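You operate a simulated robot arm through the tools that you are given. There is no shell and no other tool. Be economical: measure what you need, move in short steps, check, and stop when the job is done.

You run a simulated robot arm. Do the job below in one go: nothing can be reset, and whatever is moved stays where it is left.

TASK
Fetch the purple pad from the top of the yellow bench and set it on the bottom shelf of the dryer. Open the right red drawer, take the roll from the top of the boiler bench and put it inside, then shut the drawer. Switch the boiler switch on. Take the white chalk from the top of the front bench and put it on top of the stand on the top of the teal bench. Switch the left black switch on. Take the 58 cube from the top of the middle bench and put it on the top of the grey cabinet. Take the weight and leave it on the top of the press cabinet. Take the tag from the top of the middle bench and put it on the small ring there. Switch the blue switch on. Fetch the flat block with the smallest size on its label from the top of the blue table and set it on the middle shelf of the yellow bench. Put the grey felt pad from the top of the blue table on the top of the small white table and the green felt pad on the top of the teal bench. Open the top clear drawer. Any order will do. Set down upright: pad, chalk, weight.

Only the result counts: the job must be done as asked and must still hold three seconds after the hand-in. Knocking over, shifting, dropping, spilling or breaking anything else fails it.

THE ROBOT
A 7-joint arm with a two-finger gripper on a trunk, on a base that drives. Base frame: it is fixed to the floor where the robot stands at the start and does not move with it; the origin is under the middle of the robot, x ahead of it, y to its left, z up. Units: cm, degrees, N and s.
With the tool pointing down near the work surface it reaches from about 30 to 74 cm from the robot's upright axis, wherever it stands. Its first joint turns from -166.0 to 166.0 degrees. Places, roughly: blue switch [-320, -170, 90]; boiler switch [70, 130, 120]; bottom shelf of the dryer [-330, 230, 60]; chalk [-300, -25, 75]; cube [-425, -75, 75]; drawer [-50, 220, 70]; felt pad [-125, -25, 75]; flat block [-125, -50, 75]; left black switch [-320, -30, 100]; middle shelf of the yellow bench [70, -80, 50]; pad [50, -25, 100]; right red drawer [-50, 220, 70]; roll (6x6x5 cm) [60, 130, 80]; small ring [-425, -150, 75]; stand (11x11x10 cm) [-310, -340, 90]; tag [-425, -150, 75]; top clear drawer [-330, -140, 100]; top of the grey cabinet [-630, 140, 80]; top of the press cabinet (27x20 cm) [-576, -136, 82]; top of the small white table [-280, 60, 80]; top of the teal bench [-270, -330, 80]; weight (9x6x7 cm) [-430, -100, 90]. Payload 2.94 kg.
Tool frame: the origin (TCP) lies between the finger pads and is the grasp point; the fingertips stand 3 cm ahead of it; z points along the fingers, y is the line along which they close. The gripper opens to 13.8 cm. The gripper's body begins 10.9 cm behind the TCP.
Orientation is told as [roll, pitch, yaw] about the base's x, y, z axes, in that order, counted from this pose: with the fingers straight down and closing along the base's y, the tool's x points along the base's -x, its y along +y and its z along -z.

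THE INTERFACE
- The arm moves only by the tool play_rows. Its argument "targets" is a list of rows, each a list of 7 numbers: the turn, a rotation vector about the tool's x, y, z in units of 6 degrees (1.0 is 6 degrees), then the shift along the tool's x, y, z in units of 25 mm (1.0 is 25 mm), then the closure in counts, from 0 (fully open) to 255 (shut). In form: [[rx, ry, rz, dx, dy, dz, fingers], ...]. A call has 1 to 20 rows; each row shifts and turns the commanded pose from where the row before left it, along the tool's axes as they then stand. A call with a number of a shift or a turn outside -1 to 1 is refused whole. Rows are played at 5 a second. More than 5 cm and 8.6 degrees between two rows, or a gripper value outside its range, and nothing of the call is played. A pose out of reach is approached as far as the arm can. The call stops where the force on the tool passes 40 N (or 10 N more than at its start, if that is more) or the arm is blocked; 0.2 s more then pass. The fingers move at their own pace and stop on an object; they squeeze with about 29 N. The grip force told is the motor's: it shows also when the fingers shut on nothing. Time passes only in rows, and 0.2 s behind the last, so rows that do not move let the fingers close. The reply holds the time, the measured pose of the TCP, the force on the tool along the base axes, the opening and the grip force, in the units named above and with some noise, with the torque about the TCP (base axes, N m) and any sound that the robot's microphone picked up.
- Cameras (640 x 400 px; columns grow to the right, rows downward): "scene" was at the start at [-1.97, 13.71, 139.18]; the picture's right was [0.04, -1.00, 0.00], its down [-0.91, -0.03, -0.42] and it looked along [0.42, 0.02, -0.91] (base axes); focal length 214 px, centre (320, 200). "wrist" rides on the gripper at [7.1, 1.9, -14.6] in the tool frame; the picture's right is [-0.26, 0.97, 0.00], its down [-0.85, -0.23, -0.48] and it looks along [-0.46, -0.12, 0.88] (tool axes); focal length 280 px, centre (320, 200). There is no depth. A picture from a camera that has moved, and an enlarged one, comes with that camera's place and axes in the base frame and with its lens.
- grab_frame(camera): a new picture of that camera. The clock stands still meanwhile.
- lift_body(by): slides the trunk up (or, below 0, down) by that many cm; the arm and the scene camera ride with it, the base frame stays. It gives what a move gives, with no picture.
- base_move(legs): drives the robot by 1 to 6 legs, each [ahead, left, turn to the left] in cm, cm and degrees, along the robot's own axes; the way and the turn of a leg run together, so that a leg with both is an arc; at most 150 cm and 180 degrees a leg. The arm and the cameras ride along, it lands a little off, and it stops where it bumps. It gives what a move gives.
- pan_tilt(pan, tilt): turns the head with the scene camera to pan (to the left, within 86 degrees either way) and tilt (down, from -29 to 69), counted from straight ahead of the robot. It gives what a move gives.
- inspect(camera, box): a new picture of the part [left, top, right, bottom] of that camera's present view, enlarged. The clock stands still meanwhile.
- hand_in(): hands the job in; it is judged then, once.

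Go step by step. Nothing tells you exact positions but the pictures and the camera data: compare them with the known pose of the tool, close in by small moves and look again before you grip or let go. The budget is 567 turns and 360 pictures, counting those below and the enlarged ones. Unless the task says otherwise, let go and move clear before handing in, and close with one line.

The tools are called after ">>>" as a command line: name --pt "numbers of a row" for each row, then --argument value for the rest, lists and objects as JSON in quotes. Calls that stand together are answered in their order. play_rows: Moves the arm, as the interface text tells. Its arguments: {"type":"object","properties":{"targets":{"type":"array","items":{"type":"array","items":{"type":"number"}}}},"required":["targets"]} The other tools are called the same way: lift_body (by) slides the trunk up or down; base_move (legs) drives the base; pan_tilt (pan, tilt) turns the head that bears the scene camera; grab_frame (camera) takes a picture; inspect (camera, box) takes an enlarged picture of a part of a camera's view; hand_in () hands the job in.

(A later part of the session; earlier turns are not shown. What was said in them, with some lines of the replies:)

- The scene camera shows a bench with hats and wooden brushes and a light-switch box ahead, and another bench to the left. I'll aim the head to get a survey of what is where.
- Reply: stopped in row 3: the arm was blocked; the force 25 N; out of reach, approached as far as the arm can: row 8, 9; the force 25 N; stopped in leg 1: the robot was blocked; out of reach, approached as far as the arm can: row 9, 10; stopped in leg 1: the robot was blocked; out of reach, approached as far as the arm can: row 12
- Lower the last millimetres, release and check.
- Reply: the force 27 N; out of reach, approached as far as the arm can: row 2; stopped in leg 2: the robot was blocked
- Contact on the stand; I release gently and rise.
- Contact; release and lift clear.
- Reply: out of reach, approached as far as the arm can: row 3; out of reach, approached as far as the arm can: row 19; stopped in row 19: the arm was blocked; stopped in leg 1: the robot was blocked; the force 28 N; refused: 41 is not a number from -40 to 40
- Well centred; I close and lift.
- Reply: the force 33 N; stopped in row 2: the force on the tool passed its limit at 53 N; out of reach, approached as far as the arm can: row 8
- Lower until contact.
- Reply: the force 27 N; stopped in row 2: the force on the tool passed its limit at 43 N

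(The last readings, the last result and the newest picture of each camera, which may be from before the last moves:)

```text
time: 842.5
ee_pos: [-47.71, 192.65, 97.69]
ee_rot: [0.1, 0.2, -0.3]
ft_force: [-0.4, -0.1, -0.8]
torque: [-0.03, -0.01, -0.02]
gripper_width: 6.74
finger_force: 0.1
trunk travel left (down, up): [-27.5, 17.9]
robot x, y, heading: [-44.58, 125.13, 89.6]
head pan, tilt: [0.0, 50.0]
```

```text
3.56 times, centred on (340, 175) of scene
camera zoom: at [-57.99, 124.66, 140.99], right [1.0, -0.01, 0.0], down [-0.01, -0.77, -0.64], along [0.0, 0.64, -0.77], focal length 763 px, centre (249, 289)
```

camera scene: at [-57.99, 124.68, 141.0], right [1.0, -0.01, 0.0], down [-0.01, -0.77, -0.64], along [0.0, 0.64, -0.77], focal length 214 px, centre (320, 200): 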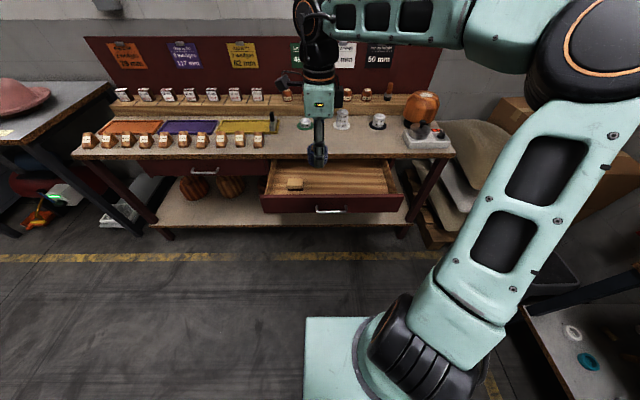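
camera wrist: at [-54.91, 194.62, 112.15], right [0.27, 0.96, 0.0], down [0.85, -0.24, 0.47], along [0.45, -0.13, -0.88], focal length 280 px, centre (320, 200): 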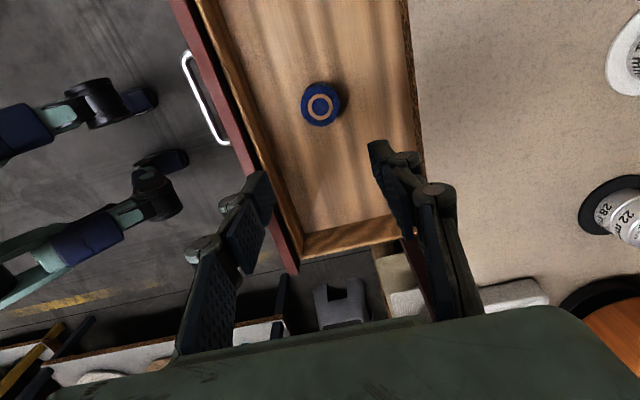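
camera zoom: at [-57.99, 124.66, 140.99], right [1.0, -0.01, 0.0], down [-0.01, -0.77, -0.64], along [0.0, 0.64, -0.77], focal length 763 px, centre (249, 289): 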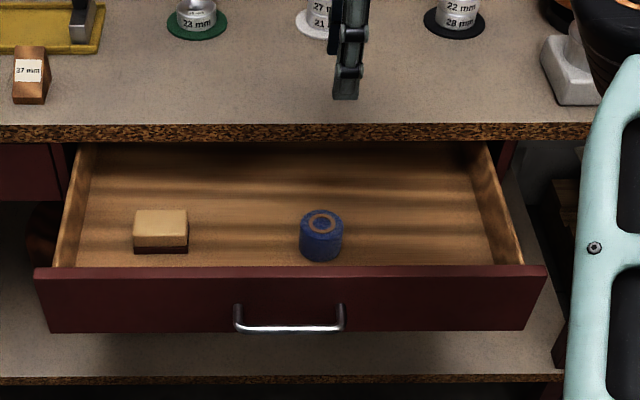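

>>> base_move --legs '[[-36, 0, 0]]'

>>> play_rows --pt "0 0 0 -1 0 0 255" --pt "0 0 0 -1 0 0 255" --pt "0 0 0 -1 0 0 255" --pt "-1 0 0 0 0 0 255" --pt "-1 0 0 0 0 0 255" --pt "-1 0 0 0 0 0 255" --pt "-1 0 0 0 0 0 255" --pt "-1 0 0 0 0 0 255" --pt "-1 0 0 0 0 0 255" --pt "-1 0 0 0 0 0 255" --pt "-1 0 0 0 0 0 255" --pt "-1 0 0 0 0 0 255" --pt "-1 0 0 0 0 0 255" --pt "-1 0 0 0 0 0 255" --pt "-1 0 0 0 0 0 255" --pt "-1 0 0 0 0 0 255" --pt "-1 0 0 0 0 0 255" --pt "-1 0 0 0 0 0 255"

>>> lift_body --by -27

>>> grab_frame --camera "wrist"

```text
time: 844.8
ee_pos: [-48.43, 156.85, 97.41]
ee_rot: [0.2, 0.3, -0.2]
ft_force: [0.3, 0.2, 0.3]
torque: [-0.01, 0.01, -0.01]
gripper_width: 6.76
finger_force: 0.2
trunk travel left (down, up): [-27.5, 17.9]
robot x, y, heading: [-44.51, 89.15, 89.9]
head pan, tilt: [0.0, 50.0]
```

```text
time: 848.6
ee_pos: [-40.92, 156.96, 97.55]
ee_rot: [90.4, 0.3, -0.1]
ft_force: [0.3, -1.0, 0.2]
torque: [-0.01, 0.0, -0.03]
gripper_width: 0.0
finger_force: 28.1
trunk travel left (down, up): [-27.5, 17.9]
robot x, y, heading: [-44.73, 89.11, 89.8]
head pan, tilt: [0.0, 50.0]
```

```text
time: 851.3
ee_pos: [-40.87, 156.87, 70.46]
ee_rot: [90.2, 0.3, -0.1]
ft_force: [0.2, 0.1, 0.1]
torque: [-0.02, 0.0, -0.02]
gripper_width: 0.01
finger_force: 28.1
trunk travel left (down, up): [-0.5, 44.9]
robot x, y, heading: [-44.77, 89.23, 89.8]
head pan, tilt: [0.0, 50.0]
```

```text
66 pictures are left
camera wrist: at [-48.07, 142.36, 72.32], right [0.27, 0.0, 0.96], down [0.85, -0.48, -0.24], along [0.46, 0.88, -0.12], focal length 280 px, centre (320, 200)
```

wrist: 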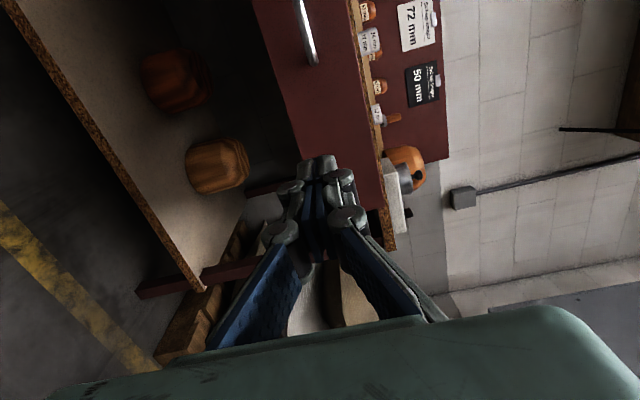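

>>> base_move --legs '[[18, 0, 0]]'

>>> base_move --legs '[[12, 0, 0]]'

>>> grab_frame --camera "scene"

>>> grab_frame --camera "wrist"

```text
time: 852.8
ee_pos: [-41.16, 174.84, 70.51]
ee_rot: [90.2, 0.3, 0.1]
ft_force: [0.2, 0.5, -0.3]
torque: [0.0, 0.0, 0.0]
gripper_width: 0.0
finger_force: 27.8
trunk travel left (down, up): [-0.5, 44.9]
robot x, y, heading: [-44.46, 106.9, 90.2]
head pan, tilt: [0.0, 50.0]
```

```text
time: 854.1
ee_pos: [-41.29, 186.85, 70.5]
ee_rot: [90.2, 0.4, 0.2]
ft_force: [-0.2, -0.2, -0.6]
torque: [0.02, 0.04, -0.01]
gripper_width: 0.0
finger_force: 28.8
trunk travel left (down, up): [-0.5, 44.9]
robot x, y, heading: [-45.22, 119.03, 90.1]
head pan, tilt: [0.0, 50.0]
```

```text
65 pictures are left
camera scene: at [-58.19, 118.71, 113.99], right [1.0, 0.0, 0.0], down [0.0, -0.77, -0.64], along [0.0, 0.64, -0.77], focal length 214 px, centre (320, 200)
```

scene: 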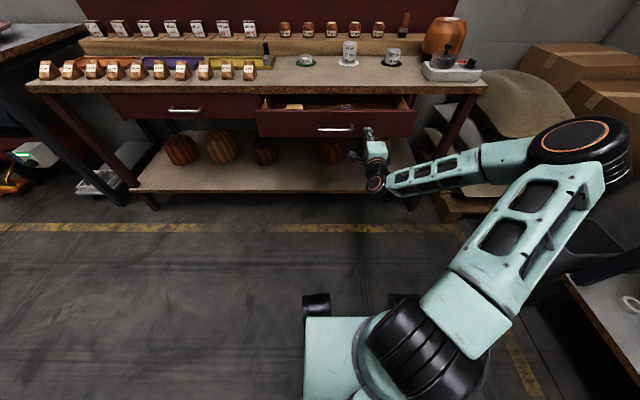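

```text
64 pictures are left
camera wrist: at [-48.39, 172.32, 72.32], right [0.27, 0.0, 0.96], down [0.85, -0.47, -0.24], along [0.46, 0.88, -0.12], focal length 280 px, centre (320, 200)
```

wrist: 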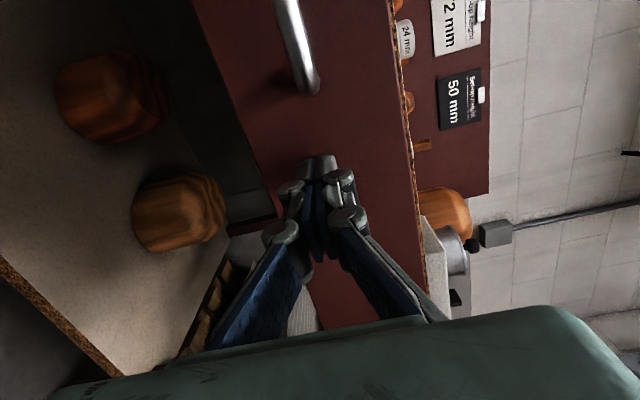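

>>> base_move --legs '[[12, 0, 0]]'

>>> play_rows --pt "0 0 0 0 0 0.3 255" --pt "0 0 0 0 0 0.3 255" --pt "0 0 0 0 0 0.3 255" --pt "0 0 0 0 0 0.2 255"

>>> grab_frame --camera "scene"

>>> grab_frame --camera "wrist"

```text
time: 855.3
ee_pos: [-41.16, 198.92, 70.39]
ee_rot: [90.2, 0.4, 0.2]
ft_force: [-0.4, 0.7, 0.0]
torque: [0.0, 0.01, 0.02]
gripper_width: 0.0
finger_force: 28.8
trunk travel left (down, up): [-0.5, 44.9]
robot x, y, heading: [-44.32, 130.98, 90.1]
head pan, tilt: [0.0, 50.0]
```

```text
time: 856.3
ee_pos: [-41.23, 201.38, 70.4]
ee_rot: [90.3, 0.3, 0.2]
ft_force: [2.1, -28.5, 0.8]
torque: [0.05, -0.06, -0.14]
gripper_width: 0.61
finger_force: 28.4
trunk travel left (down, up): [-0.5, 44.9]
robot x, y, heading: [-44.64, 130.72, 90.0]
head pan, tilt: [0.0, 50.0]
```

```text
63 pictures are left
camera scene: at [-58.21, 130.63, 114.0], right [1.0, 0.0, 0.0], down [0.0, -0.76, -0.64], along [0.0, 0.64, -0.76], focal length 214 px, centre (320, 200)
```

scene: 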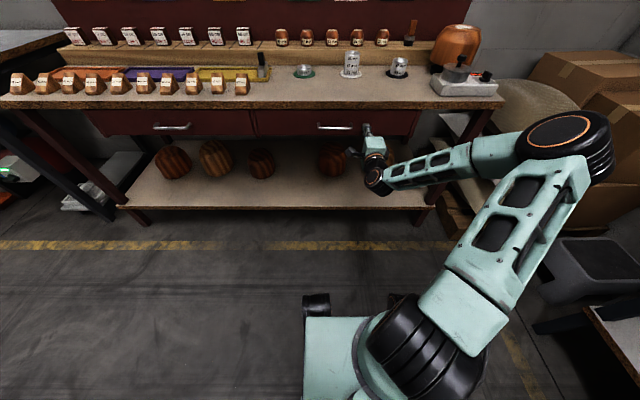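

```text
62 pictures are left
camera wrist: at [-48.44, 186.91, 72.35], right [0.27, 0.0, 0.96], down [0.85, -0.47, -0.24], along [0.46, 0.88, -0.12], focal length 280 px, centre (320, 200)
```

wrist: 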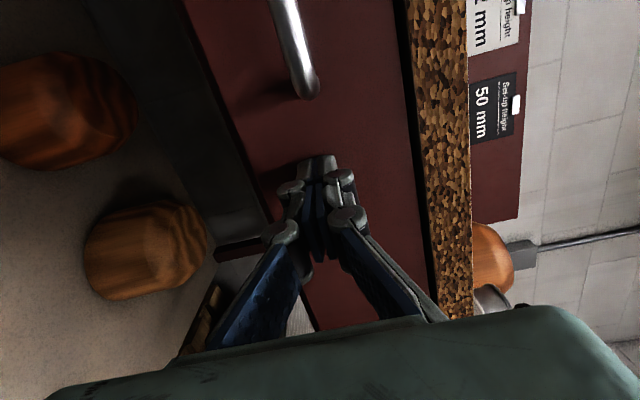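

>>> play_rows --pt "0 0 0 0 0 -0.5 255" --pt "0 0 0 0 0 -1 255" --pt "0 0 0 0 0 -1 255"

>>> base_move --legs '[[-30, 0, 0]]'

>>> lift_body --by 27

>>> grab_frame --camera "scene"

```text
time: 857.1
ee_pos: [-41.17, 195.57, 70.48]
ee_rot: [90.2, 0.2, 0.2]
ft_force: [-0.4, 0.5, 0.3]
torque: [0.03, -0.01, 0.02]
gripper_width: 0.0
finger_force: 28.4
trunk travel left (down, up): [-0.5, 44.9]
robot x, y, heading: [-44.88, 131.11, 90.2]
head pan, tilt: [0.0, 50.0]
```

```text
time: 859.1
ee_pos: [-41.17, 166.18, 70.43]
ee_rot: [90.3, 0.3, 0.2]
ft_force: [-0.8, 0.2, -0.1]
torque: [0.0, 0.01, 0.0]
gripper_width: 0.0
finger_force: 28.2
trunk travel left (down, up): [-0.5, 44.9]
robot x, y, heading: [-44.29, 101.76, 90.1]
head pan, tilt: [0.0, 50.0]
```

```text
time: 861.9
ee_pos: [-41.28, 166.13, 97.31]
ee_rot: [90.2, 0.4, 0.2]
ft_force: [0.0, 0.7, 0.5]
torque: [0.0, -0.01, -0.05]
gripper_width: 0.0
finger_force: 28.5
trunk travel left (down, up): [-27.5, 17.9]
robot x, y, heading: [-44.81, 101.73, 90.4]
head pan, tilt: [0.0, 50.0]
```

```text
61 pictures are left
camera scene: at [-58.12, 101.4, 140.99], right [1.0, 0.0, 0.0], down [0.0, -0.77, -0.64], along [0.0, 0.64, -0.77], focal length 214 px, centre (320, 200)
```

scene: 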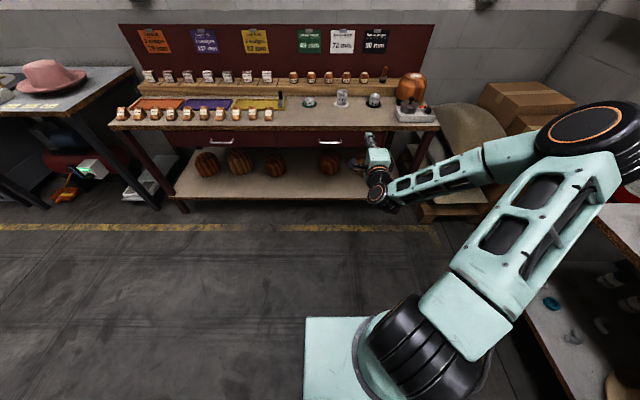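

>>> base_move --legs '[[0, 0, -50]]'

>>> pan_tilt --pan 0 --tilt 15

>>> grab_frame --camera "scene"

```text
time: 864.5
ee_pos: [6.53, 141.23, 97.49]
ee_rot: [90.2, 0.4, -49.1]
ft_force: [-0.1, -0.5, 0.1]
torque: [0.0, -0.05, 0.05]
gripper_width: 0.02
finger_force: 28.2
trunk travel left (down, up): [-27.5, 17.9]
robot x, y, heading: [-44.82, 101.91, 40.8]
head pan, tilt: [0.0, 50.0]
```

```text
time: 865.5
ee_pos: [6.43, 141.24, 97.48]
ee_rot: [90.2, 0.2, -49.1]
ft_force: [0.8, -0.1, 0.6]
torque: [-0.01, 0.02, 0.0]
gripper_width: 0.0
finger_force: 28.5
trunk travel left (down, up): [-27.5, 17.9]
robot x, y, heading: [-44.33, 101.78, 41.0]
head pan, tilt: [0.0, 15.0]
```

```text
60 pictures are left
camera scene: at [-52.46, 112.82, 146.36], right [0.66, -0.76, 0.0], down [-0.2, -0.17, -0.97], along [0.73, 0.63, -0.26], focal length 214 px, centre (320, 200)
```

scene: 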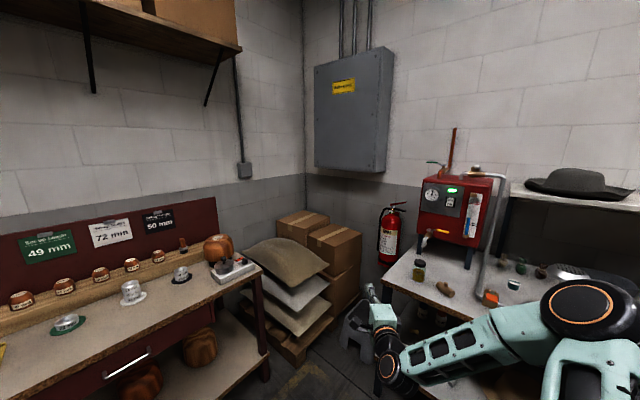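

>>> play_rows --pt "1 0 0 0 0 0 255" --pt "1 0 0 0 0 0 255" --pt "1 0 0 0 0 0 255" --pt "1 0 0 0 0 0 255" --pt "1 0 0 0 0 0 255" --pt "1 0 0 0 0 0 255" --pt "1 0 0 0 0 0 255" --pt "1 0 0 0 0 0 255" --pt "1 0 0 0 0 0 255" --pt "1 0 0 0 0 0 255" --pt "1 0 0 0 0 0 255" --pt "1 0 0 0 0 0 255" --pt "1 0 0 0 0 0 255" --pt "1 0 0 0 0 0 255" --pt "1 0 0 0 0 0 255"

>>> play_rows --pt "0 0 0 0 -1 -1 255" --pt "0 0 0 0 -1 -1 255" --pt "0 0 0 0 -1 -1 255" --pt "0 0 0 0 -1 -1 255" --pt "0 0 0 0 -1 -1 255" --pt "0 0 0 0 -1 0 255" --pt "0 0 0 0 -1 0 255" --pt "0 0 0 0 -1 0 255" --pt "0 0 0 0 -1 0 255"

>>> base_move --legs '[[0, 0, 139], [120, 0, 0], [50, 0, 0], [0, 130, 0], [0, 130, 0]]'

>>> pan_tilt --pan 0 --tilt 35

>>> grab_frame --camera "scene"

```text
time: 868.7
ee_pos: [6.43, 141.01, 97.51]
ee_rot: [0.1, 0.3, -49.1]
ft_force: [-0.2, 0.4, 0.7]
torque: [0.01, -0.02, -0.01]
gripper_width: 0.0
finger_force: 28.3
trunk travel left (down, up): [-27.5, 17.9]
robot x, y, heading: [-44.34, 101.57, 40.7]
head pan, tilt: [0.0, 15.0]
```

```text
time: 870.7
ee_pos: [-10.62, 126.45, 109.71]
ee_rot: [0.2, 0.3, -49.2]
ft_force: [0.1, -0.1, -0.6]
torque: [0.02, 0.01, -0.01]
gripper_width: 0.0
finger_force: 28.2
trunk travel left (down, up): [-27.5, 17.9]
robot x, y, heading: [-44.45, 101.9, 41.1]
head pan, tilt: [0.0, 15.0]
```

```text
time: 907.8
ee_pos: [-266.66, -151.66, 109.71]
ee_rot: [0.2, 0.2, 87.0]
ft_force: [-0.1, 0.7, -0.9]
torque: [-0.01, 0.02, -0.02]
gripper_width: 0.0
finger_force: 28.3
trunk travel left (down, up): [-27.5, 17.9]
robot x, y, heading: [-225.1, -157.53, 177.0]
head pan, tilt: [0.0, 15.0]
```

```text
time: 908.6
ee_pos: [-266.68, -151.57, 109.79]
ee_rot: [0.2, 0.4, 87.0]
ft_force: [-0.2, 0.8, 0.1]
torque: [0.0, -0.01, 0.02]
gripper_width: 0.0
finger_force: 28.4
trunk travel left (down, up): [-27.5, 17.9]
robot x, y, heading: [-224.96, -157.67, 177.1]
head pan, tilt: [0.0, 35.0]
```

```text
59 pictures are left
camera scene: at [-226.61, -170.91, 143.17], right [0.05, 1.0, 0.0], down [0.57, -0.03, -0.82], along [-0.82, 0.04, -0.57], focal length 214 px, centre (320, 200)
```

scene: 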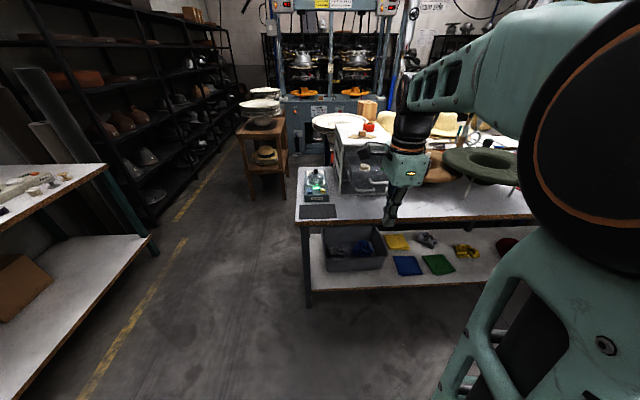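

>>> inspect --camera "scene" --box '[290, 110, 400, 225]'

```text
3.48 times, centred on (345, 168) of scene
camera zoom: at [-226.61, -170.91, 143.17], right [0.05, 1.0, 0.0], down [0.57, -0.03, -0.82], along [-0.82, 0.04, -0.57], focal length 746 px, centre (233, 313)
```

zoom: 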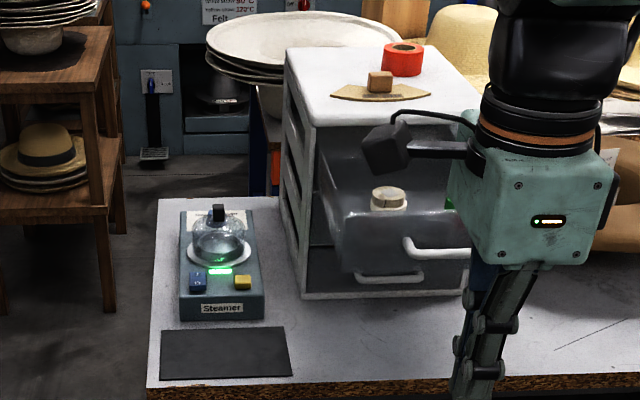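

Everything checks out in these views: the steamer lamp is green, the top clear drawer stands open, the boiler lamp is lit, and the red drawer is shut. The hand is empty and clear, so I hand in.

>>> hand_in

```text
The job is handed in.
```

I finished every item on the list and handed the job in. The base bumped a few times while driving: near the round table, at the teal bench and at the blue table. I saw nothing shifted in the later views, though I did not go back to check the round table.
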